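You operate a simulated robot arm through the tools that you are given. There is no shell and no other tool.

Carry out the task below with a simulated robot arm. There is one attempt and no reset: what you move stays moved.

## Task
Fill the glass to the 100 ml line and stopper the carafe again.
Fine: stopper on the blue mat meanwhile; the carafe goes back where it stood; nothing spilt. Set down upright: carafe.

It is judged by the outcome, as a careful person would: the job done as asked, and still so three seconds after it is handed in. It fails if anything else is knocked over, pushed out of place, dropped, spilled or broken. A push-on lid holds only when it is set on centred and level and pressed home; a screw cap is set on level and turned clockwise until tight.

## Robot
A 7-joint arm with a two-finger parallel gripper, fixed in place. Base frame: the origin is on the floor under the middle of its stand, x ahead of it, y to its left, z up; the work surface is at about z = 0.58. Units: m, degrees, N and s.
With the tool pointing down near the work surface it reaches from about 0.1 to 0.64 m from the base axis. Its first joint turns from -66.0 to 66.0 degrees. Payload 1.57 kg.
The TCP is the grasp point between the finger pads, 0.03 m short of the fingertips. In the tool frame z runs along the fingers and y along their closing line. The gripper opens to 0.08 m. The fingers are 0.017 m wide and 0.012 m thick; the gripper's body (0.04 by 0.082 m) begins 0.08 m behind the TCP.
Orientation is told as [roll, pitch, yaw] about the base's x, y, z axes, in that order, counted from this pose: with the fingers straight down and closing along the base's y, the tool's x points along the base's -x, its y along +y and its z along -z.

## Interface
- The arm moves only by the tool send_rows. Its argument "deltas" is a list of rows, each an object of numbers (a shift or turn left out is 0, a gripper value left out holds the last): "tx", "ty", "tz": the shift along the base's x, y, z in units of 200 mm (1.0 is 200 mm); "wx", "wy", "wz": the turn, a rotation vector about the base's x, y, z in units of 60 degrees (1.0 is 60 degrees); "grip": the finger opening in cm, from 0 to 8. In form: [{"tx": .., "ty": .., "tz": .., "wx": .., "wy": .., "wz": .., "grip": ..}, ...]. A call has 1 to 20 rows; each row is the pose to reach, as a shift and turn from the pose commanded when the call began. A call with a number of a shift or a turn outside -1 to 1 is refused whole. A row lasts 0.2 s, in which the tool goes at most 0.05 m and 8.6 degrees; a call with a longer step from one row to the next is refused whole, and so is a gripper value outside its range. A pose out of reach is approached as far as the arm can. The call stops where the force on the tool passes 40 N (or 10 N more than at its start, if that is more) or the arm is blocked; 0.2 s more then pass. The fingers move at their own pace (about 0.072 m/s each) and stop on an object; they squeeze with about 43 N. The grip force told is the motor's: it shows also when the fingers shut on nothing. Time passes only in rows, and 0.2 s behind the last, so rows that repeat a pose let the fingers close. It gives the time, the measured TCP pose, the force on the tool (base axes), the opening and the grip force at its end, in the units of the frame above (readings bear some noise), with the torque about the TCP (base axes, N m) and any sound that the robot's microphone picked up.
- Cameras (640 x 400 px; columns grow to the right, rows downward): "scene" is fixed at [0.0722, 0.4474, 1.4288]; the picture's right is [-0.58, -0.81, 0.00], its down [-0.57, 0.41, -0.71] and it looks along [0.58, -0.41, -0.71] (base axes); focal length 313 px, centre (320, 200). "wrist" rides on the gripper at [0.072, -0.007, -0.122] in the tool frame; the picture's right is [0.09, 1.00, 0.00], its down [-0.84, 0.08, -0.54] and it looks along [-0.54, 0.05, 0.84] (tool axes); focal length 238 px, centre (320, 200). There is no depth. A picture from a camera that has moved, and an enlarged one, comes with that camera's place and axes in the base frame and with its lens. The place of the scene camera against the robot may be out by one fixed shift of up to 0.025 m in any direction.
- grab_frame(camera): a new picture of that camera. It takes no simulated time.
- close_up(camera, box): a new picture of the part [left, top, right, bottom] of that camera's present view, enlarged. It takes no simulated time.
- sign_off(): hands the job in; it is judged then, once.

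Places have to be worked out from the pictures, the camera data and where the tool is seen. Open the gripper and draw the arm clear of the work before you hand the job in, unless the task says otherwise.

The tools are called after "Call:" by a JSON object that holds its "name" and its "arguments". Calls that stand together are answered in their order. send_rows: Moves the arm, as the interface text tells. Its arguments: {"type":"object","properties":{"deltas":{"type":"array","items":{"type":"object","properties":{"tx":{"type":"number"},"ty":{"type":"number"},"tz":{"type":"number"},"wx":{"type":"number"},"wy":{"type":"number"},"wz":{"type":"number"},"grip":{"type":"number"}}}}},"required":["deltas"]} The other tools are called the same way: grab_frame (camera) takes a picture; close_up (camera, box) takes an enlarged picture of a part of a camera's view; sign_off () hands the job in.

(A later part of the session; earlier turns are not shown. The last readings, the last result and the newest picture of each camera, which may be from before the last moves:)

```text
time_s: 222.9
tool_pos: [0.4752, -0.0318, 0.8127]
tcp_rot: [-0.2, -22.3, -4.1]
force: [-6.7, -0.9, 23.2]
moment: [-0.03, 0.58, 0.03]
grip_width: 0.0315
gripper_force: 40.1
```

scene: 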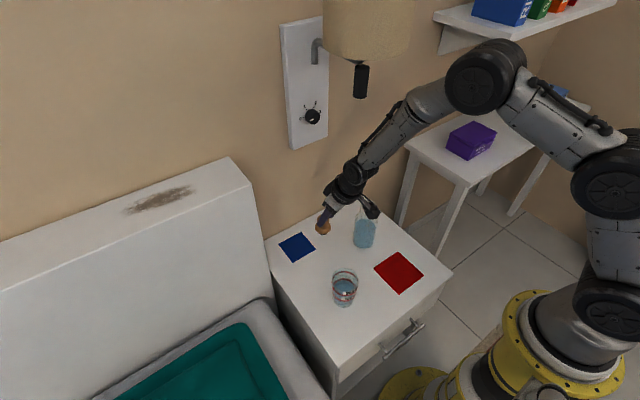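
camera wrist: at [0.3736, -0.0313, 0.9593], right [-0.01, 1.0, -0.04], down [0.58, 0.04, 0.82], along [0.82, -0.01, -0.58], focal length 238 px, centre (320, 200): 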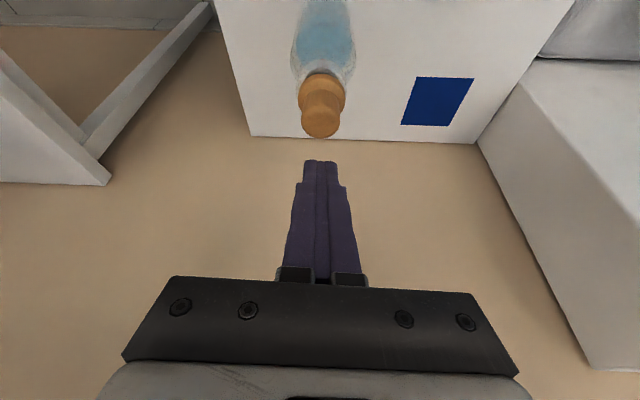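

Call:
{"name": "send_rows", "arguments": {"deltas": [{"tx": -0.004, "tz": -0.001}, {"tx": -0.006, "tz": -0.003}]}}

Call:
{"name": "close_up", "arguments": {"camera": "scene", "box": [358, 198, 388, 220]}}

Call:
{"name": "close_up", "arguments": {"camera": "wrist", "box": [285, 90, 355, 145]}}

```text
time_s: 223.5
tool_pos: [0.4761, -0.0331, 0.8138]
tcp_rot: [-0.2, -22.5, -3.9]
force: [-2.5, 2.1, 26.8]
moment: [0.09, -0.05, 0.05]
grip_width: 0.0314
gripper_force: 39.9
```

```text
16.00 times, centred on (373, 209) of scene
camera zoom: at [0.0717, 0.4475, 1.4288], right [-0.58, -0.81, 0.0], down [-0.57, 0.41, -0.71], along [0.58, -0.41, -0.71], focal length 5003 px, centre (-528, 56)
```

zoom: 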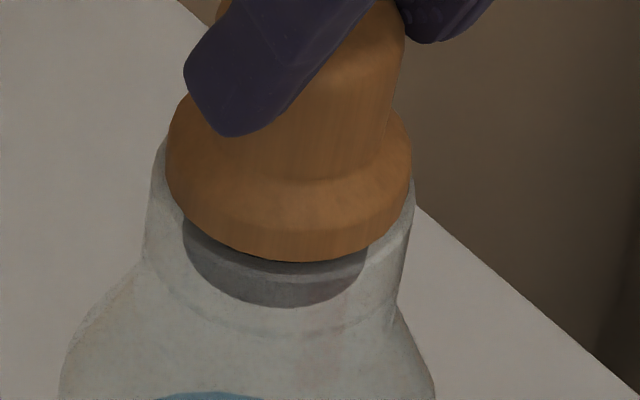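

```text
7.27 times, centred on (320, 118) of wrist
camera zoom: at [0.3632, -0.0318, 0.899], right [-0.01, 1.0, -0.04], down [0.57, 0.04, 0.82], along [0.82, -0.01, -0.57], focal length 1734 px, centre (320, 800)
```

zoom: 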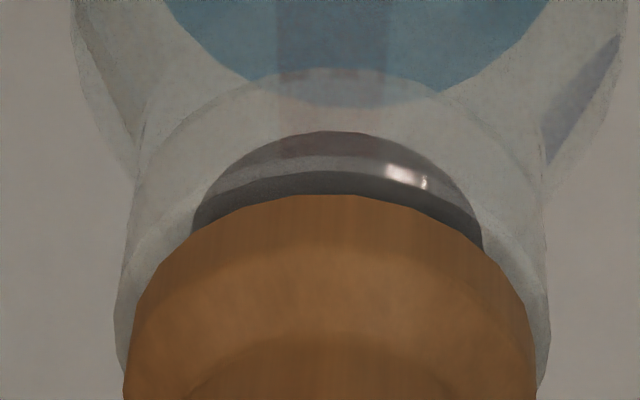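

Flush all round at 27 N with balanced moments. A final firmer push to ~36 N.

Call:
{"name": "send_rows", "arguments": {"deltas": [{"tx": -0.002, "tz": -0.003}, {"tx": -0.004, "tz": -0.006}, {"tx": -0.004, "tz": -0.007}]}}

Call:
{"name": "close_up", "arguments": {"camera": "scene", "box": [358, 198, 388, 220]}}

```text
time_s: 224.3
tool_pos: [0.4759, -0.0321, 0.8134]
tcp_rot: [-0.2, -22.5, -4.0]
force: [0.5, 2.8, 29.3]
moment: [0.06, -0.34, 0.03]
grip_width: 0.0314
gripper_force: 40.1
```

```text
16.00 times, centred on (373, 209) of scene
camera zoom: at [0.0717, 0.4475, 1.4288], right [-0.58, -0.81, 0.0], down [-0.57, 0.41, -0.71], along [0.58, -0.41, -0.71], focal length 5003 px, centre (-528, 56)
```

zoom: 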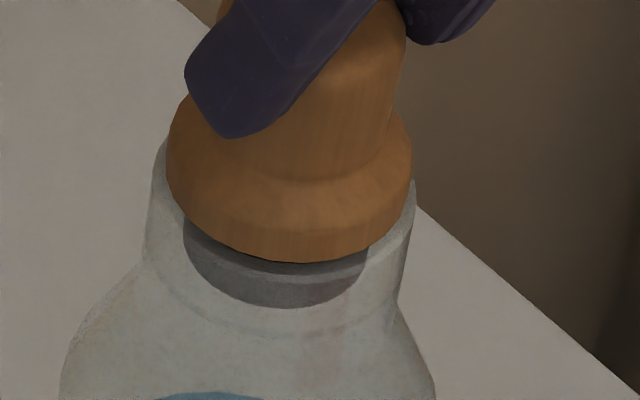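

Firmly seated. Now unloading along the same path back to the no-load pose.

Call:
{"name": "send_rows", "arguments": {"deltas": [{"tx": 0.004, "tz": 0.005}, {"tx": 0.008, "tz": 0.01}, {"tx": 0.012, "tz": 0.014}, {"tx": 0.015, "tz": 0.018}, {"tx": 0.015, "tz": 0.018}]}}

Call:
{"name": "close_up", "arguments": {"camera": "wrist", "box": [285, 90, 355, 145]}}

Call:
{"name": "close_up", "arguments": {"camera": "scene", "box": [358, 198, 388, 220]}}

```text
time_s: 225.5
tool_pos: [0.4766, -0.0325, 0.8141]
tcp_rot: [-0.1, -22.1, -4.1]
force: [2.8, -1.7, 12.7]
moment: [-0.17, -1.17, -0.04]
grip_width: 0.0316
gripper_force: 40.2
```

```text
7.27 times, centred on (320, 118) of wrist
camera zoom: at [0.3641, -0.0314, 0.8996], right [-0.01, 1.0, -0.04], down [0.58, 0.04, 0.82], along [0.82, -0.01, -0.58], focal length 1734 px, centre (320, 800)
```

zoom: 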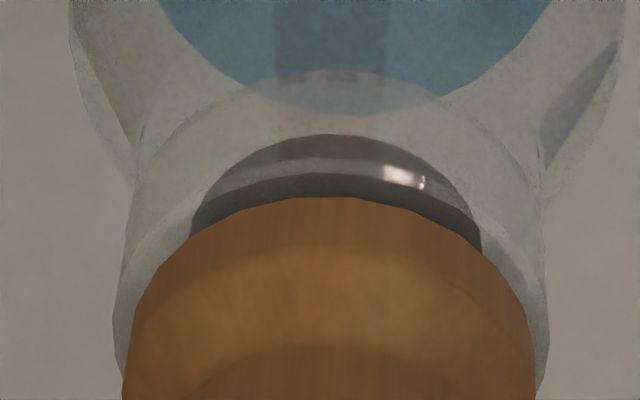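

```text
16.00 times, centred on (373, 209) of scene
camera zoom: at [0.072, 0.4474, 1.4288], right [-0.58, -0.81, 0.0], down [-0.57, 0.41, -0.71], along [0.58, -0.41, -0.71], focal length 5003 px, centre (-528, 56)
```

zoom: 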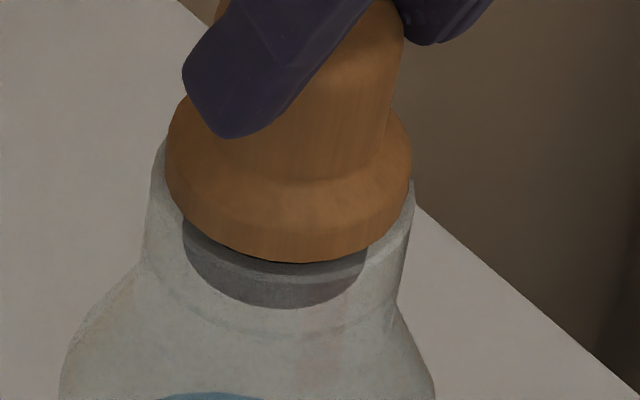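

A residual 1.2 N·m pitch moment remains from the tool's flex, so I'll rotate the command by -0.5° to null it while unloading the rest.

Call:
{"name": "send_rows", "arguments": {"deltas": [{"wy": -0.004, "tz": 0.002}, {"wy": -0.008, "tz": 0.004}, {"wy": -0.008, "tz": 0.006}]}}

```text
time_s: 226.3
tool_pos: [0.4743, -0.0317, 0.8125]
tcp_rot: [-0.1, -22.3, -4.0]
force: [2.1, -2.0, 5.3]
moment: [-0.25, -0.38, -0.06]
grip_width: 0.0311
gripper_force: 40.1
```

Call:
{"name": "send_rows", "arguments": {"deltas": [{"wy": -0.002, "tz": 0.002, "ty": 0.001}, {"wy": -0.004, "tz": 0.004, "ty": 0.002}]}}

Call:
{"name": "close_up", "arguments": {"camera": "wrist", "box": [285, 90, 355, 145]}}

```text
time_s: 226.9
tool_pos: [0.4742, -0.0301, 0.8149]
tcp_rot: [-0.2, -22.4, -4.1]
force: [0.3, -0.3, -1.2]
moment: [0.0, 0.05, 0.0]
grip_width: 0.0316
gripper_force: 40.2
```

```text
7.27 times, centred on (320, 118) of wrist
camera zoom: at [0.362, -0.03, 0.9001], right [-0.01, 1.0, -0.04], down [0.57, 0.04, 0.82], along [0.82, -0.01, -0.57], focal length 1734 px, centre (320, 800)
```

zoom: 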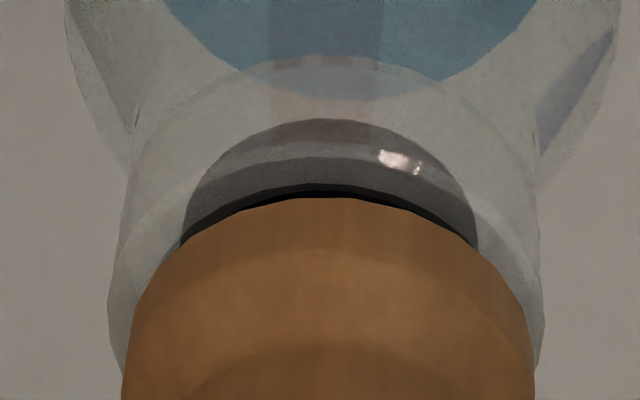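

The stopper rode up ~1 mm with the grip as I over-lifted. I'll push it home again the same way, and this time open the fingers while still pressing lightly so nothing pulls it up.

Call:
{"name": "send_rows", "arguments": {"deltas": [{"tz": -0.004}, {"tz": -0.008}, {"tz": -0.011}]}}

Call:
{"name": "close_up", "arguments": {"camera": "wrist", "box": [285, 90, 355, 145]}}

Call:
{"name": "close_up", "arguments": {"camera": "scene", "box": [358, 198, 388, 220]}}

```text
time_s: 227.7
tool_pos: [0.476, -0.0324, 0.8139]
tcp_rot: [-0.1, -22.7, -4.1]
force: [-0.7, -0.5, -0.2]
moment: [-0.01, 0.06, 0.04]
grip_width: 0.0315
gripper_force: 40.0
```

```text
7.27 times, centred on (320, 118) of wrist
camera zoom: at [0.363, -0.0305, 0.8984], right [-0.01, 1.0, -0.04], down [0.57, 0.04, 0.82], along [0.82, -0.01, -0.57], focal length 1734 px, centre (320, 800)
```

zoom: 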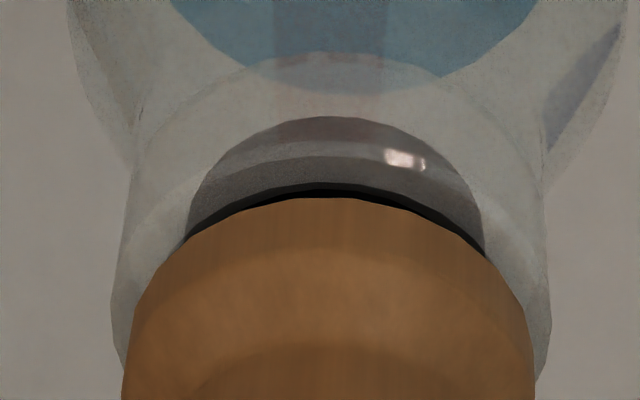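

```text
16.00 times, centred on (373, 209) of scene
camera zoom: at [0.0721, 0.4474, 1.4288], right [-0.58, -0.81, 0.0], down [-0.57, 0.41, -0.71], along [0.58, -0.41, -0.71], focal length 5003 px, centre (-528, 56)
```

zoom: 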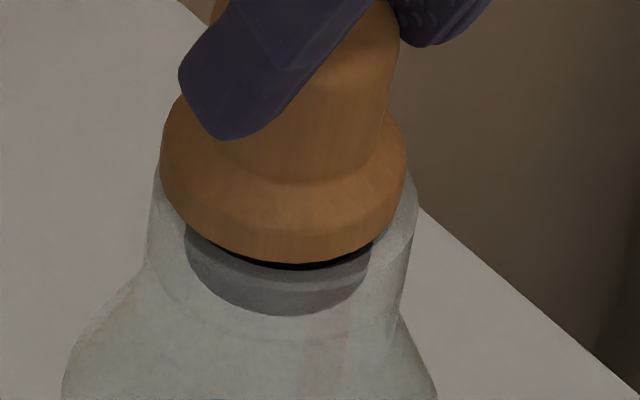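

The pitch trim shifted things slightly. Restoring the exact pose at which it was flush (pitch -22.0°, y back 0.9 mm).

Call:
{"name": "send_rows", "arguments": {"deltas": [{"wy": 0.006, "ty": -0.002, "tz": 0.003}, {"wy": 0.012, "ty": -0.0045, "tz": 0.003}, {"wy": 0.012, "ty": -0.0045, "tz": 0.003}]}}

Call:
{"name": "close_up", "arguments": {"camera": "wrist", "box": [285, 90, 355, 145]}}

Call:
{"name": "close_up", "arguments": {"camera": "scene", "box": [358, 198, 388, 220]}}

```text
time_s: 228.5
tool_pos: [0.4772, -0.0331, 0.8122]
tcp_rot: [-0.2, -22.0, -3.9]
force: [-0.1, 0.2, 0.9]
moment: [0.01, 0.05, 0.03]
grip_width: 0.0312
gripper_force: 40.6
```

```text
7.27 times, centred on (320, 118) of wrist
camera zoom: at [0.3648, -0.0315, 0.9004], right [-0.01, 1.0, -0.04], down [0.58, 0.04, 0.82], along [0.82, -0.01, -0.58], focal length 1734 px, centre (320, 800)
```

zoom: 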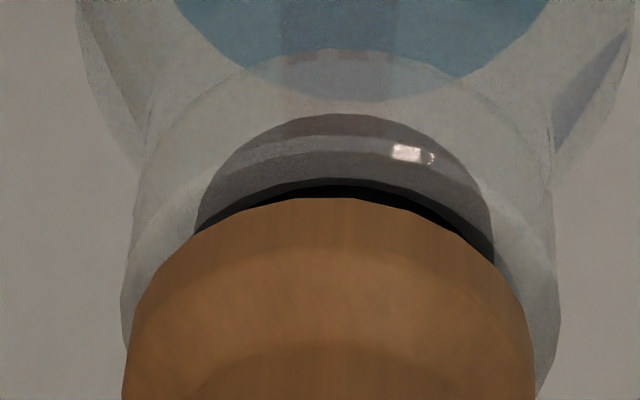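

```text
16.00 times, centred on (373, 209) of scene
camera zoom: at [0.0721, 0.4474, 1.4288], right [-0.58, -0.81, 0.0], down [-0.57, 0.41, -0.71], along [0.58, -0.41, -0.71], focal length 5003 px, centre (-528, 56)
```

zoom: 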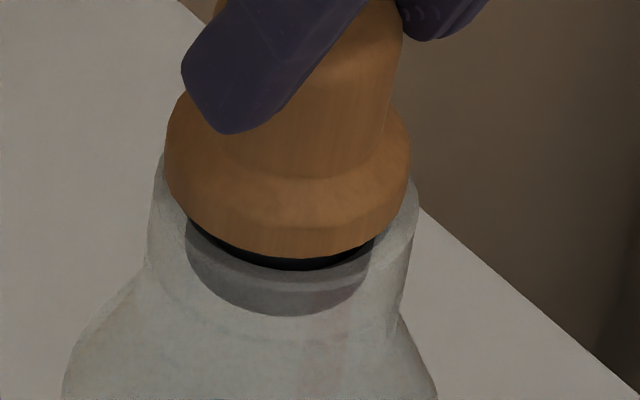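

Both references show the stopper now ~2 mm too far +x and 0.7 mm toward -y relative to the mouth. Re-centring by those amounts with a 1 mm lift.

Call:
{"name": "send_rows", "arguments": {"deltas": [{"tz": 0.008}, {"tz": 0.008, "tx": -0.005, "ty": 0.002}, {"tz": 0.008, "tx": -0.01, "ty": 0.0035}, {"tz": 0.008, "tx": -0.01, "ty": 0.0035}]}}

Call:
{"name": "close_up", "arguments": {"camera": "wrist", "box": [285, 90, 355, 145]}}

Call:
{"name": "close_up", "arguments": {"camera": "scene", "box": [358, 198, 388, 220]}}

```text
time_s: 229.5
tool_pos: [0.4745, -0.0317, 0.8149]
tcp_rot: [-0.2, -21.9, -4.0]
force: [-0.7, -0.8, 0.0]
moment: [-0.02, 0.01, 0.0]
grip_width: 0.0314
gripper_force: 40.1
```

```text
7.27 times, centred on (320, 118) of wrist
camera zoom: at [0.362, -0.0307, 0.9019], right [-0.01, 1.0, -0.04], down [0.58, 0.04, 0.82], along [0.82, -0.01, -0.58], focal length 1734 px, centre (320, 800)
```

zoom: 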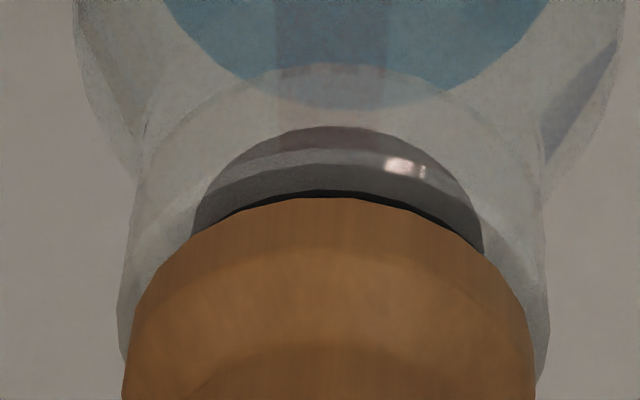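

```text
16.00 times, centred on (373, 209) of scene
camera zoom: at [0.0722, 0.4474, 1.4288], right [-0.58, -0.81, 0.0], down [-0.57, 0.41, -0.71], along [0.58, -0.41, -0.71], focal length 5003 px, centre (-528, 56)
```

zoom: 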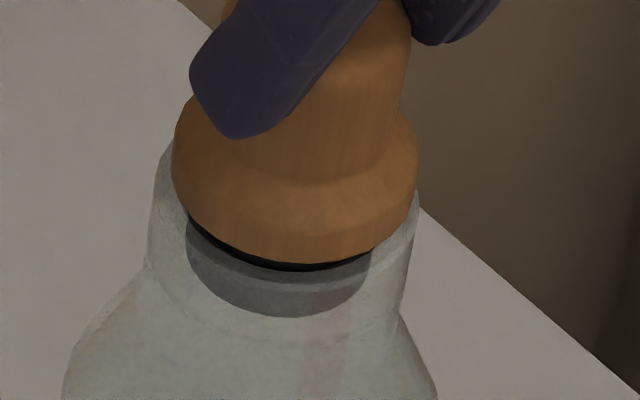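

Matches the flush reference exactly again (hole–flange 8.5 px, 63 px equivalent). Lowering straight to light contact.

Call:
{"name": "send_rows", "arguments": {"deltas": [{"tz": -0.004}, {"tz": -0.008}, {"tz": -0.011}]}}

Call:
{"name": "close_up", "arguments": {"camera": "wrist", "box": [285, 90, 355, 145]}}

Call:
{"name": "close_up", "arguments": {"camera": "scene", "box": [358, 198, 388, 220]}}

```text
time_s: 230.3
tool_pos: [0.4734, -0.032, 0.8133]
tcp_rot: [-0.2, -22.0, -4.0]
force: [-0.8, 0.4, 0.6]
moment: [0.0, 0.01, -0.02]
grip_width: 0.0314
gripper_force: 40.6
```

```text
7.27 times, centred on (320, 118) of wrist
camera zoom: at [0.3619, -0.0306, 0.8998], right [-0.01, 1.0, -0.04], down [0.58, 0.04, 0.82], along [0.82, -0.01, -0.58], focal length 1734 px, centre (320, 800)
```

zoom: 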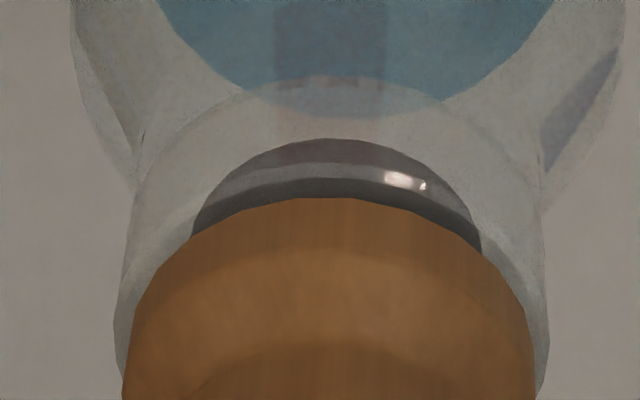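

```text
16.00 times, centred on (373, 209) of scene
camera zoom: at [0.0721, 0.4474, 1.4288], right [-0.58, -0.81, 0.0], down [-0.57, 0.41, -0.71], along [0.58, -0.41, -0.71], focal length 5003 px, centre (-528, 56)
```

zoom: 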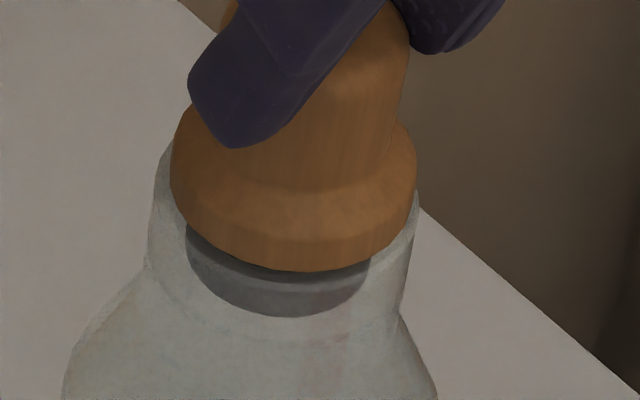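

Perfectly flush with nearly zero force. Adding a few newtons and opening the fingers right there.

Call:
{"name": "send_rows", "arguments": {"deltas": [{"tz": -0.003}, {"tz": -0.003, "grip": 3.4}, {"tz": -0.003, "grip": 4}, {"tz": -0.003, "grip": 5.5}, {"tz": -0.003, "grip": 7}, {"tz": -0.003, "grip": 7}]}}

Call:
{"name": "close_up", "arguments": {"camera": "wrist", "box": [285, 90, 355, 145]}}

Call:
{"name": "close_up", "arguments": {"camera": "scene", "box": [358, 198, 388, 220]}}

```text
time_s: 231.7
tool_pos: [0.4749, -0.0319, 0.8126]
tcp_rot: [-0.2, -22.0, -3.9]
force: [0.1, -0.1, 0.2]
moment: [-0.01, -0.02, -0.03]
grip_width: 0.0699
gripper_force: 0.1
```

```text
7.27 times, centred on (320, 118) of wrist
camera zoom: at [0.3624, -0.0307, 0.8988], right [-0.01, 1.0, -0.04], down [0.58, 0.04, 0.82], along [0.82, -0.01, -0.58], focal length 1734 px, centre (320, 800)
```

zoom: 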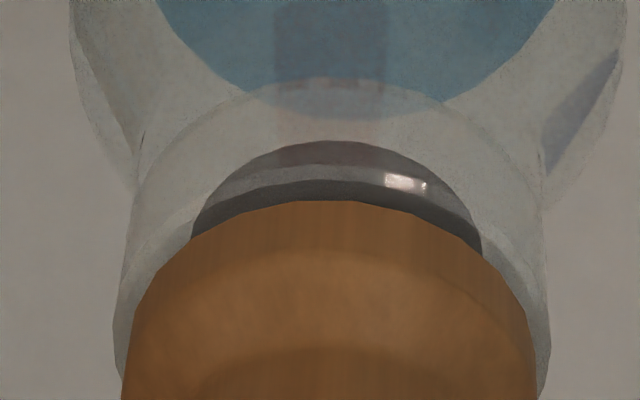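

```text
16.00 times, centred on (373, 209) of scene
camera zoom: at [0.0722, 0.4474, 1.4288], right [-0.58, -0.81, 0.0], down [-0.57, 0.41, -0.71], along [0.58, -0.41, -0.71], focal length 5003 px, centre (-528, 56)
```

zoom: 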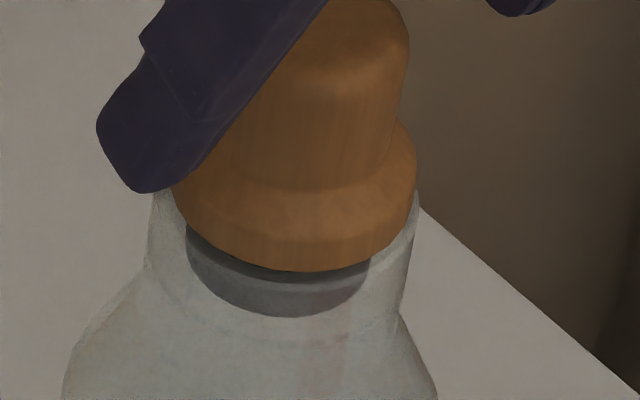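

It stays flush after release. Now the final press home from directly above: lift off, close the fingers, and find the knob's position.

Call:
{"name": "send_rows", "arguments": {"deltas": [{"tz": 0.05}, {"tz": 0.12}, {"tz": 0.2}, {"tz": 0.28}, {"tz": 0.28, "grip": 3}, {"tz": 0.28, "grip": 0}, {"tz": 0.28, "grip": 0}, {"tz": 0.28, "grip": 0}]}}

Call:
{"name": "close_up", "arguments": {"camera": "wrist", "box": [260, 50, 380, 180]}}

Call:
{"name": "close_up", "arguments": {"camera": "scene", "box": [350, 188, 390, 218]}}

Call:
{"name": "close_up", "arguments": {"camera": "scene", "box": [340, 185, 390, 255]}}

```text
time_s: 233.5
tool_pos: [0.4737, -0.0335, 0.8685]
tcp_rot: [-0.2, -21.9, -4.0]
force: [1.0, -1.3, 0.5]
moment: [-0.04, -0.02, -0.02]
grip_width: 0.0002
gripper_force: 21.4
```

```text
3.08 times, centred on (320, 115) of wrist
camera zoom: at [0.3618, -0.0311, 0.9556], right [-0.01, 1.0, -0.04], down [0.58, 0.04, 0.82], along [0.82, -0.01, -0.58], focal length 733 px, centre (320, 462)
```

zoom: 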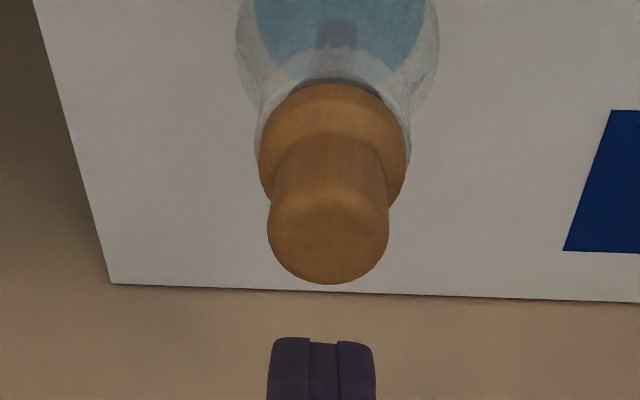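

```text
13.33 times, centred on (370, 203) of scene
camera zoom: at [0.0722, 0.4474, 1.4288], right [-0.58, -0.81, 0.0], down [-0.57, 0.41, -0.71], along [0.58, -0.41, -0.71], focal length 4169 px, centre (-347, 160)
```

zoom: 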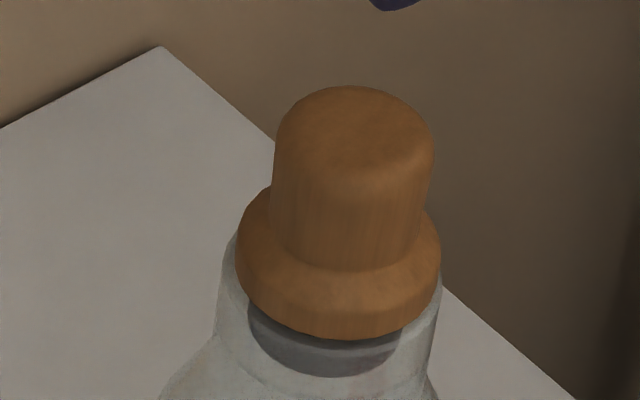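

```text
5.71 times, centred on (365, 220) of scene
camera zoom: at [0.0722, 0.4474, 1.4288], right [-0.58, -0.81, 0.0], down [-0.57, 0.41, -0.71], along [0.58, -0.41, -0.71], focal length 1787 px, centre (63, 86)
```

zoom: 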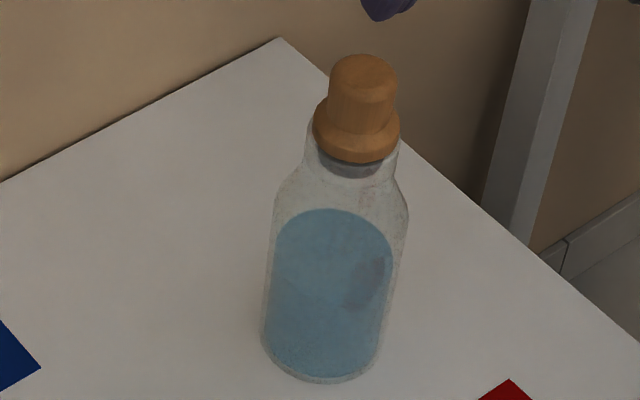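

The carafe is properly stoppered: flush and level, heights matching the original. Now positioning the closed fingertips over the knob's centre for the final press.

Call:
{"name": "send_rows", "arguments": {"deltas": [{"tx": 0.012, "ty": -0.0025}, {"tx": 0.023, "ty": -0.005, "tz": -0.04}, {"tx": 0.023, "ty": -0.005, "tz": -0.09}, {"tx": 0.023, "ty": -0.005, "tz": -0.14}, {"tx": 0.023, "ty": -0.005, "tz": -0.18}, {"tx": 0.023, "ty": -0.005, "tz": -0.195}, {"tx": 0.023, "ty": -0.005, "tz": -0.195}]}}

Call:
{"name": "close_up", "arguments": {"camera": "wrist", "box": [260, 80, 380, 210]}}

Call:
{"name": "close_up", "arguments": {"camera": "scene", "box": [350, 178, 390, 208]}}

```text
time_s: 235.1
tool_pos: [0.4783, -0.0328, 0.83]
tcp_rot: [-0.1, -22.0, -3.9]
force: [0.8, 0.6, 0.7]
moment: [0.02, -0.01, 0.0]
grip_width: 0.0
gripper_force: 20.9
```

```text
3.08 times, centred on (320, 145) of wrist
camera zoom: at [0.3663, -0.0317, 0.9165], right [-0.01, 1.0, -0.04], down [0.58, 0.04, 0.82], along [0.82, -0.01, -0.58], focal length 733 px, centre (320, 369)
```

zoom: 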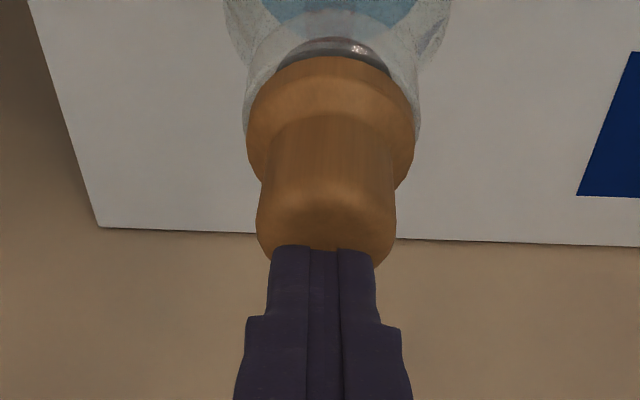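

```text
13.33 times, centred on (370, 193) of scene
camera zoom: at [0.0722, 0.4474, 1.4288], right [-0.58, -0.81, 0.0], down [-0.57, 0.41, -0.71], along [0.58, -0.41, -0.71], focal length 4169 px, centre (-347, 293)
```

zoom: 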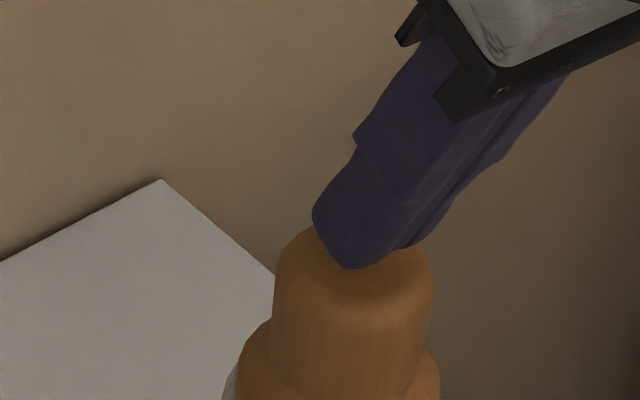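

Centred. Lowering to contact, then pressing with gradual x compensation.

Call:
{"name": "send_rows", "arguments": {"deltas": [{"tz": -0.008}, {"tz": -0.014}, {"tz": -0.019}]}}

```text
time_s: 235.9
tool_pos: [0.4786, -0.0327, 0.8254]
tcp_rot: [-0.2, -22.0, -4.1]
force: [0.0, 0.6, -0.2]
moment: [0.01, 0.0, 0.03]
grip_width: 0.0
gripper_force: 21.3
```

Call:
{"name": "send_rows", "arguments": {"deltas": [{"tz": -0.003}, {"tz": -0.006}, {"tx": -0.002, "tz": -0.009}]}}

```text
time_s: 236.7
tool_pos: [0.4802, -0.0337, 0.8252]
tcp_rot: [-0.2, -22.1, -4.1]
force: [-2.8, 0.8, 10.1]
moment: [-0.03, 0.07, 0.0]
grip_width: 0.0001
gripper_force: 21.2
```

Contact, 10 N down. Now building up to ~25–30 N while shifting back in x to keep the side force near zero.

Call:
{"name": "send_rows", "arguments": {"deltas": [{"tx": -0.006, "tz": -0.002}, {"tx": -0.009, "tz": -0.004}, {"tx": -0.011, "tz": -0.007}]}}

Call:
{"name": "close_up", "arguments": {"camera": "wrist", "box": [285, 80, 355, 135]}}

Call:
{"name": "close_up", "arguments": {"camera": "scene", "box": [350, 188, 390, 218]}}

```text
time_s: 237.5
tool_pos: [0.478, -0.0342, 0.8237]
tcp_rot: [-0.2, -22.3, -4.1]
force: [2.3, 1.0, 16.5]
moment: [0.05, -0.12, -0.04]
grip_width: 0.0001
gripper_force: 21.5
```

```text
7.27 times, centred on (320, 108) of wrist
camera zoom: at [0.3651, -0.0325, 0.9108], right [-0.01, 1.0, -0.04], down [0.57, 0.04, 0.82], along [0.82, -0.01, -0.57], focal length 1734 px, centre (320, 873)
```

zoom: 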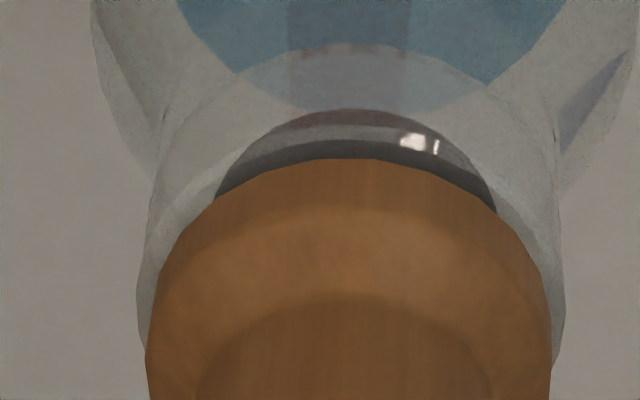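

```text
13.33 times, centred on (370, 203) of scene
camera zoom: at [0.0719, 0.4474, 1.4288], right [-0.58, -0.81, 0.0], down [-0.57, 0.41, -0.71], along [0.58, -0.41, -0.71], focal length 4169 px, centre (-347, 160)
```

zoom: 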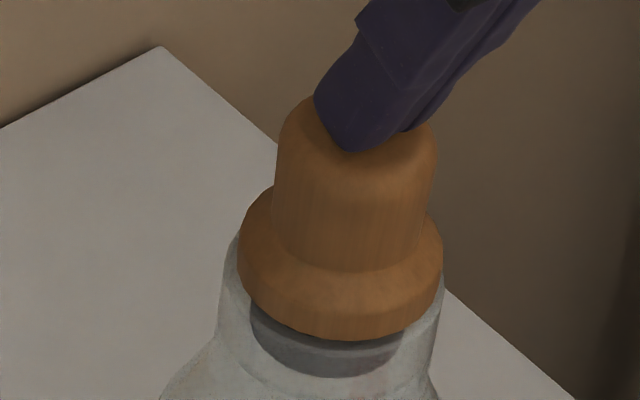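

Flush and stable at 16.5 N. Pressing on.

Call:
{"name": "send_rows", "arguments": {"deltas": [{"tx": 0.001, "tz": -0.004}, {"tx": 0.0, "tz": -0.008}, {"tx": -0.001, "tz": -0.011}]}}

Call:
{"name": "close_up", "arguments": {"camera": "wrist", "box": [285, 80, 355, 135]}}

Call:
{"name": "close_up", "arguments": {"camera": "scene", "box": [350, 188, 390, 218]}}

```text
time_s: 238.3
tool_pos: [0.4787, -0.0322, 0.8243]
tcp_rot: [-0.2, -22.7, -4.1]
force: [-0.3, 0.1, 29.4]
moment: [-0.04, -0.08, -0.01]
grip_width: 0.0
gripper_force: 21.0
```

```text
7.27 times, centred on (320, 108) of wrist
camera zoom: at [0.3655, -0.032, 0.9103], right [-0.01, 1.0, -0.04], down [0.57, 0.04, 0.82], along [0.82, -0.01, -0.57], focal length 1734 px, centre (320, 873)
```

zoom: 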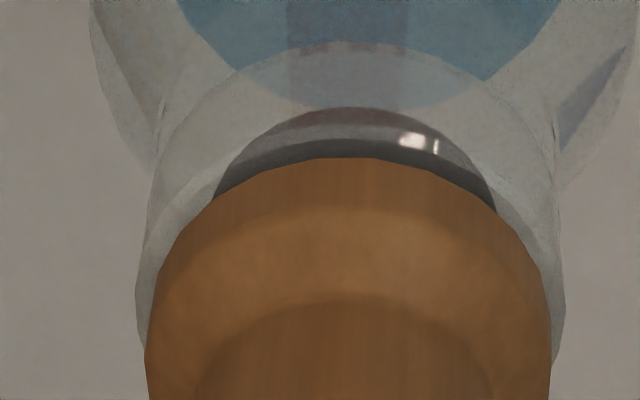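

```text
13.33 times, centred on (370, 203) of scene
camera zoom: at [0.0717, 0.4474, 1.4288], right [-0.58, -0.81, 0.0], down [-0.57, 0.41, -0.71], along [0.58, -0.41, -0.71], focal length 4169 px, centre (-347, 160)
```

zoom: 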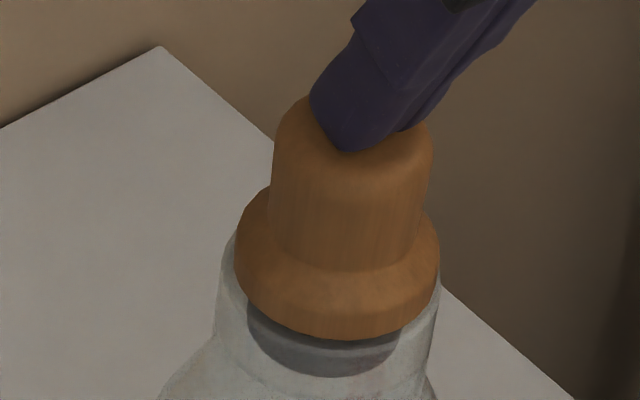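

29 N straight down with zero side force and the stopper flush all round. One last step to ~36 N for certainty.

Call:
{"name": "send_rows", "arguments": {"deltas": [{"tx": -0.002, "tz": -0.003}, {"tx": -0.003, "tz": -0.006}, {"tx": -0.003, "tz": -0.006}]}}

Call:
{"name": "close_up", "arguments": {"camera": "scene", "box": [350, 188, 390, 218]}}

```text
time_s: 239.1
tool_pos: [0.4787, -0.0332, 0.8247]
tcp_rot: [-0.1, -22.6, -3.9]
force: [-4.2, -2.5, 37.7]
moment: [-0.08, -0.01, 0.01]
grip_width: 0.0002
gripper_force: 21.3
```

```text
13.33 times, centred on (370, 203) of scene
camera zoom: at [0.0715, 0.4474, 1.4288], right [-0.58, -0.81, 0.0], down [-0.57, 0.41, -0.71], along [0.58, -0.41, -0.71], focal length 4169 px, centre (-347, 160)
```

zoom: 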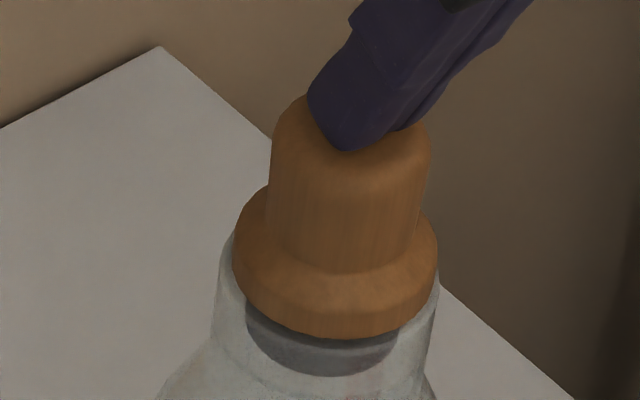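

37.7 N and flush – pressed home. Unloading along the reverse path, then lifting clear.

Call:
{"name": "send_rows", "arguments": {"deltas": [{"tx": 0.003, "tz": 0.006}, {"tx": 0.004, "tz": 0.012}, {"tx": 0.006, "tz": 0.018}, {"tx": 0.013, "tz": 0.023}, {"tx": 0.016, "tz": 0.029}, {"tx": 0.017, "tz": 0.04}, {"tx": 0.017, "tz": 0.09}, {"tx": 0.017, "tz": 0.17}, {"tx": 0.017, "tz": 0.25}, {"tx": 0.017, "tz": 0.25}]}}

Call:
{"name": "close_up", "arguments": {"camera": "scene", "box": [350, 188, 390, 218]}}

Call:
{"name": "close_up", "arguments": {"camera": "scene", "box": [340, 185, 390, 255]}}

Call:
{"name": "close_up", "arguments": {"camera": "wrist", "box": [260, 50, 380, 180]}}

```text
time_s: 241.3
tool_pos: [0.4783, -0.0342, 0.8695]
tcp_rot: [-0.2, -21.9, -3.9]
force: [0.1, 0.3, 0.0]
moment: [0.02, 0.0, 0.0]
grip_width: 0.0
gripper_force: 21.5
```

```text
13.33 times, centred on (370, 203) of scene
camera zoom: at [0.0722, 0.4474, 1.4288], right [-0.58, -0.81, 0.0], down [-0.57, 0.41, -0.71], along [0.58, -0.41, -0.71], focal length 4169 px, centre (-347, 160)
```

zoom: 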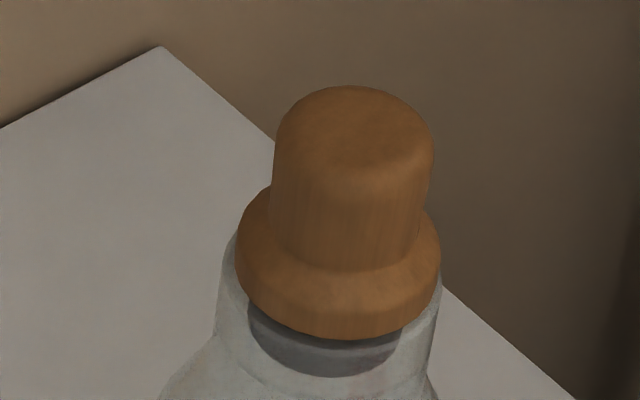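

```text
5.71 times, centred on (365, 220) of scene
camera zoom: at [0.0722, 0.4474, 1.4288], right [-0.58, -0.81, 0.0], down [-0.57, 0.41, -0.71], along [0.58, -0.41, -0.71], focal length 1787 px, centre (63, 86)
```

zoom: 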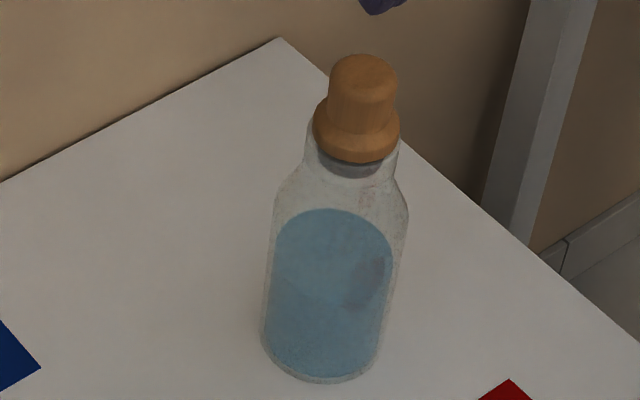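

```text
3.08 times, centred on (320, 115) of wrist
camera zoom: at [0.3665, -0.0324, 0.9557], right [-0.01, 1.0, -0.04], down [0.58, 0.04, 0.81], along [0.82, -0.01, -0.58], focal length 733 px, centre (320, 462)
```

zoom: 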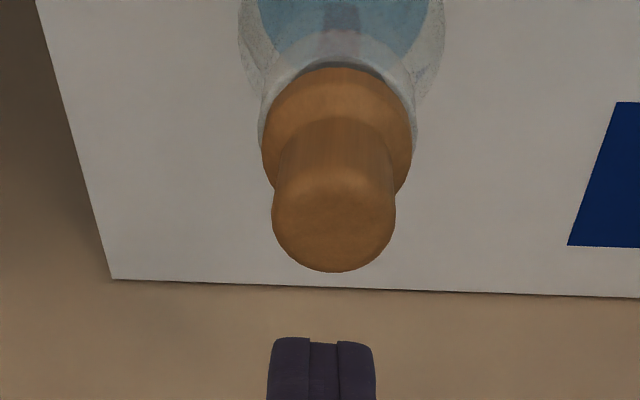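

The stopper is seated and stays put. One last thing: my presses left the carafe ~11 mm nearer the robot than it stood. I'll nudge it back by pushing low on its body with the closed fingertips. First move back and away from it.

Call:
{"name": "send_rows", "arguments": {"deltas": [{"tx": -0.1}, {"tx": -0.2}, {"tx": -0.3}, {"tx": -0.4}, {"tx": -0.42, "tz": -0.15}, {"tx": -0.42, "tz": -0.3}, {"tx": -0.42, "tz": -0.45}, {"tx": -0.42, "tz": -0.6}, {"tx": -0.42, "tz": -0.75}, {"tx": -0.42, "tz": -0.9}, {"tx": -0.42, "tz": -0.9}]}}

Call:
{"name": "grab_frame", "arguments": {"camera": "scene"}}

Call:
{"name": "grab_frame", "arguments": {"camera": "wrist"}}

```text
time_s: 243.7
tool_pos: [0.3958, -0.0325, 0.69]
tcp_rot: [-0.3, -21.9, -4.0]
force: [0.6, -0.1, -1.5]
moment: [-0.03, -0.01, 0.01]
grip_width: 0.0
gripper_force: 21.1
```

```text
taken
```

scene: 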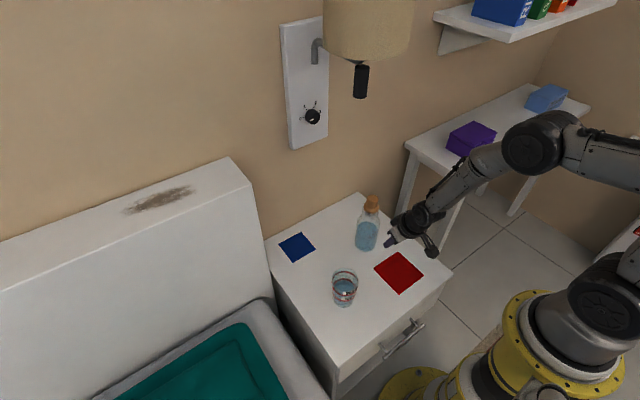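

```text
taken
camera wrist: at [0.2839, -0.0314, 0.7759], right [-0.01, 1.0, -0.04], down [0.58, 0.04, 0.81], along [0.82, -0.01, -0.58], focal length 238 px, centre (320, 200)
```

wrist: 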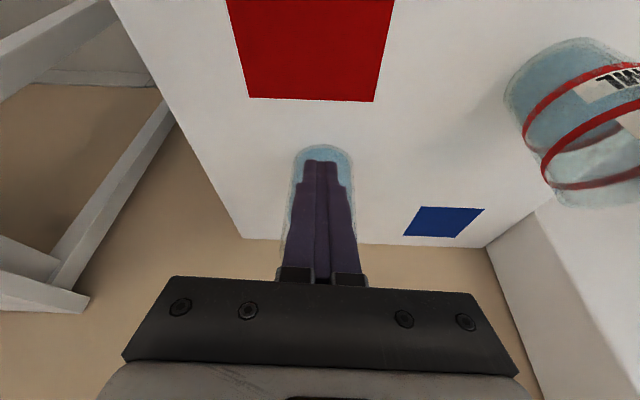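

All clear. Lowering the closed fingertips to ~2.5 cm above the table, behind the carafe.

Call:
{"name": "send_rows", "arguments": {"deltas": [{"tz": -0.1}, {"tz": -0.2}, {"tz": -0.265}, {"tz": -0.265, "tx": 0.06}, {"tz": -0.265, "tx": 0.1}, {"tz": -0.265, "tx": 0.1}]}}

Call:
{"name": "close_up", "arguments": {"camera": "scene", "box": [340, 195, 400, 265]}}

Call:
{"name": "close_up", "arguments": {"camera": "scene", "box": [340, 185, 390, 255]}}

Call:
{"name": "grab_frame", "arguments": {"camera": "wrist"}}

```text
time_s: 245.1
tool_pos: [0.4145, -0.0329, 0.6376]
tcp_rot: [-0.2, -21.9, -4.0]
force: [0.3, 0.7, -0.6]
moment: [0.02, -0.05, -0.03]
grip_width: 0.0001
gripper_force: 21.2
```

```text
5.71 times, centred on (370, 230) of scene
camera zoom: at [0.0722, 0.4474, 1.4288], right [-0.58, -0.81, 0.0], down [-0.57, 0.41, -0.71], along [0.58, -0.41, -0.71], focal length 1787 px, centre (34, 29)
```

zoom: 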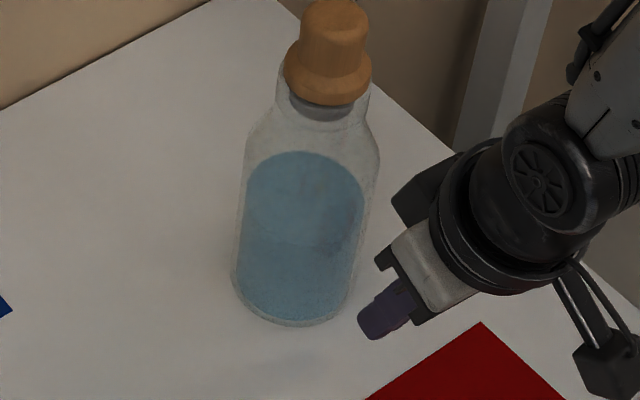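

```text
5.71 times, centred on (365, 220) of scene
camera zoom: at [0.0722, 0.4474, 1.4288], right [-0.58, -0.81, 0.0], down [-0.57, 0.41, -0.71], along [0.58, -0.41, -0.71], focal length 1787 px, centre (63, 86)
```

zoom: 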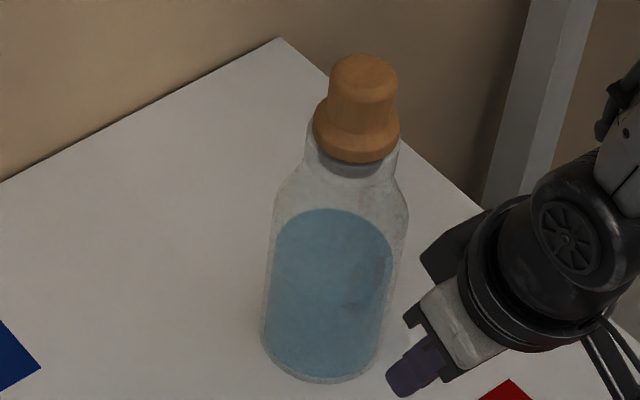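

```text
taken
camera wrist: at [0.3026, -0.0324, 0.7233], right [-0.01, 1.0, -0.04], down [0.58, 0.04, 0.82], along [0.82, -0.01, -0.58], focal length 238 px, centre (320, 200)
```

wrist: 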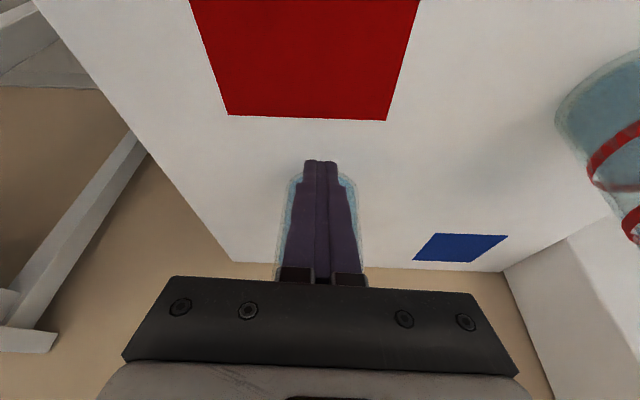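

Aligned with the carafe's axis. Approaching until contact, 2 mm per row near the end.

Call:
{"name": "send_rows", "arguments": {"deltas": [{"tx": 0.03}, {"tx": 0.06}, {"tx": 0.07}, {"tx": 0.08}, {"tx": 0.09}, {"tx": 0.09}]}}

Call:
{"name": "close_up", "arguments": {"camera": "scene", "box": [340, 185, 390, 255]}}

```text
time_s: 246.5
tool_pos: [0.4328, -0.0337, 0.6359]
tcp_rot: [-0.2, -22.1, -3.9]
force: [-0.3, -0.2, 0.1]
moment: [0.01, 0.03, 0.0]
grip_width: 0.0
gripper_force: 21.3
```

```text
5.71 times, centred on (365, 220) of scene
camera zoom: at [0.0722, 0.4474, 1.4288], right [-0.58, -0.81, 0.0], down [-0.57, 0.41, -0.71], along [0.58, -0.41, -0.71], focal length 1787 px, centre (63, 86)
```

zoom: 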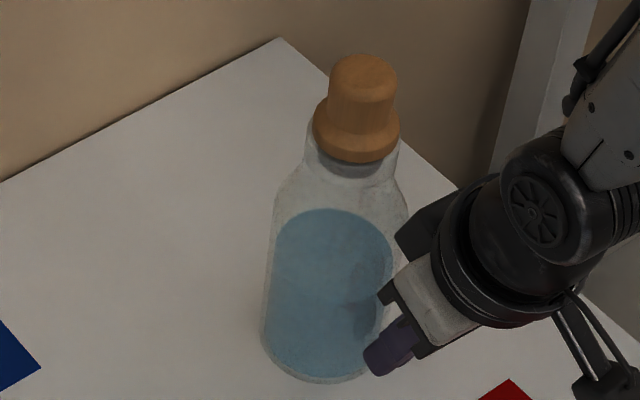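

Just about touching. Pushing forward in 1.5 mm steps.

Call:
{"name": "send_rows", "arguments": {"deltas": [{"tx": 0.008}, {"tx": 0.016}, {"tx": 0.024}, {"tx": 0.032}, {"tx": 0.04}, {"tx": 0.04}]}}

Call:
{"name": "close_up", "arguments": {"camera": "scene", "box": [340, 185, 390, 255]}}

```text
time_s: 247.9
tool_pos: [0.4412, -0.0321, 0.6369]
tcp_rot: [-0.2, -21.9, -4.0]
force: [-0.8, -0.2, -0.7]
moment: [0.01, 0.04, 0.02]
grip_width: 0.0001
gripper_force: 21.2
```

```text
5.71 times, centred on (365, 220) of scene
camera zoom: at [0.0721, 0.4474, 1.4288], right [-0.58, -0.81, 0.0], down [-0.57, 0.41, -0.71], along [0.58, -0.41, -0.71], focal length 1787 px, centre (63, 86)
```

zoom: 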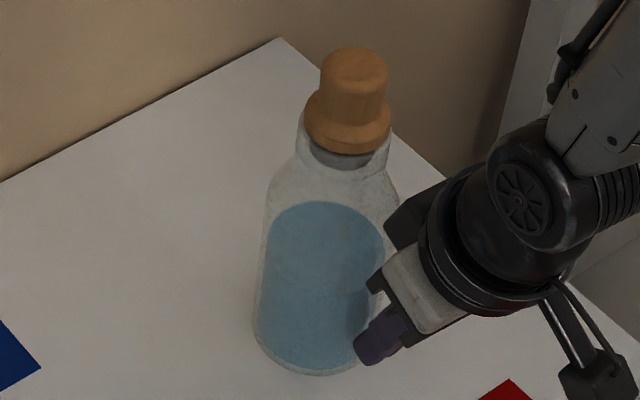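

The carafe slid smoothly and stayed upright. About 5 mm more to match the original picture.

Call:
{"name": "send_rows", "arguments": {"deltas": [{"tx": 0.008}, {"tx": 0.016}, {"tx": 0.023}, {"tx": 0.023}]}}

Call:
{"name": "close_up", "arguments": {"camera": "scene", "box": [340, 185, 390, 255]}}

```text
time_s: 248.9
tool_pos: [0.4455, -0.0332, 0.6362]
tcp_rot: [-0.2, -21.9, -4.0]
force: [-2.2, -0.1, -1.1]
moment: [0.02, 0.02, 0.01]
grip_width: 0.0
gripper_force: 21.6
```

```text
5.71 times, centred on (365, 220) of scene
camera zoom: at [0.0721, 0.4474, 1.4288], right [-0.58, -0.81, 0.0], down [-0.57, 0.41, -0.71], along [0.58, -0.41, -0.71], focal length 1787 px, centre (63, 86)
```

zoom: 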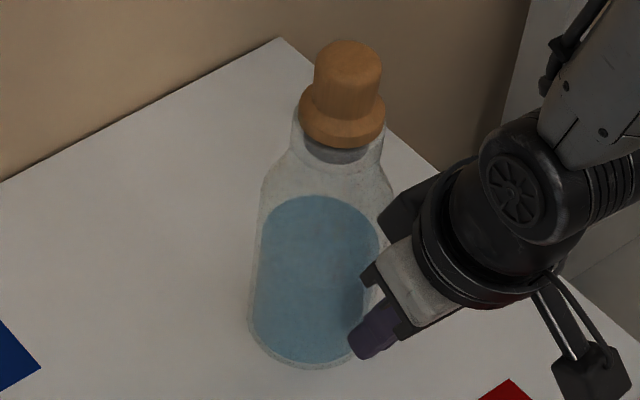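

The carafe is back within ~2 mm of its original place (knob, flange and base all within 3 px). Backing straight away and then lifting clear.

Call:
{"name": "send_rows", "arguments": {"deltas": [{"tx": -0.03}, {"tx": -0.1}, {"tx": -0.2}, {"tx": -0.25, "tz": 0.1}, {"tx": -0.28, "tz": 0.25}, {"tx": -0.28, "tz": 0.4}, {"tx": -0.28, "tz": 0.55}, {"tx": -0.28, "tz": 0.7}, {"tx": -0.28, "tz": 0.85}, {"tx": -0.28, "tz": 1.0}, {"tx": -0.28, "tz": 1.0}]}}

Call:
{"name": "grab_frame", "arguments": {"camera": "scene"}}

Call:
{"name": "close_up", "arguments": {"camera": "scene", "box": [340, 185, 390, 255]}}

Call:
{"name": "close_up", "arguments": {"camera": "scene", "box": [350, 185, 385, 211]}}

```text
time_s: 251.3
tool_pos: [0.3903, -0.0336, 0.8368]
tcp_rot: [-0.3, -21.9, -4.0]
force: [0.3, -0.7, -0.7]
moment: [0.01, -0.01, 0.04]
grip_width: 0.0
gripper_force: 21.2
```

```text
taken
```

scene: 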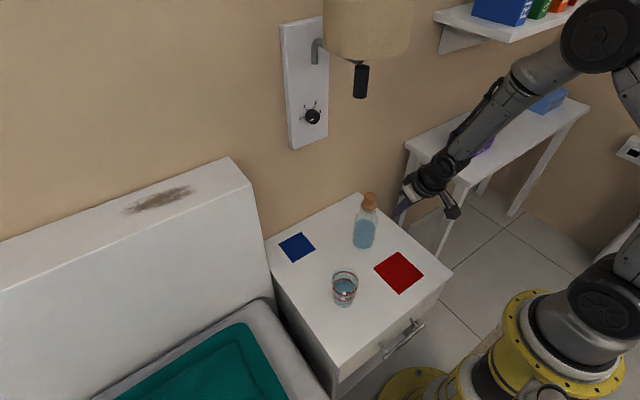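

```text
5.71 times, centred on (365, 220) of scene
camera zoom: at [0.0722, 0.4474, 1.4288], right [-0.58, -0.81, 0.0], down [-0.57, 0.41, -0.71], along [0.58, -0.41, -0.71], focal length 1787 px, centre (63, 86)
```

zoom: 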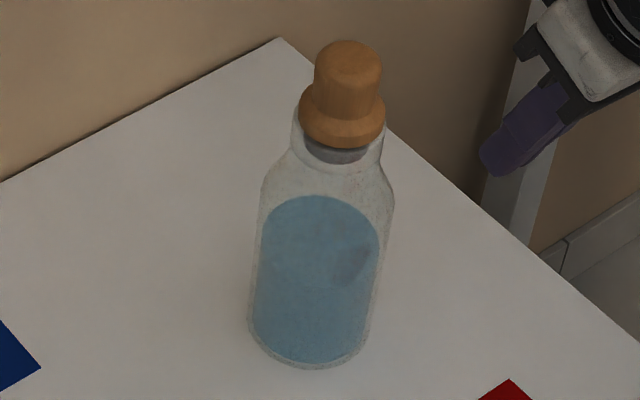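

```text
15.38 times, centred on (368, 198) of scene
camera zoom: at [0.0722, 0.4474, 1.4288], right [-0.58, -0.81, 0.0], down [-0.57, 0.41, -0.71], along [0.58, -0.41, -0.71], focal length 4810 px, centre (-411, 231)
```

zoom: 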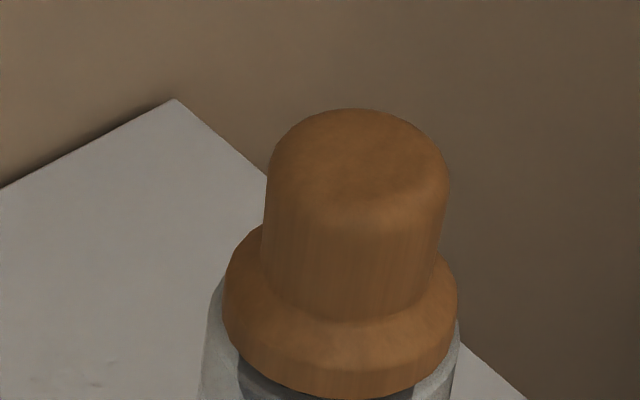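

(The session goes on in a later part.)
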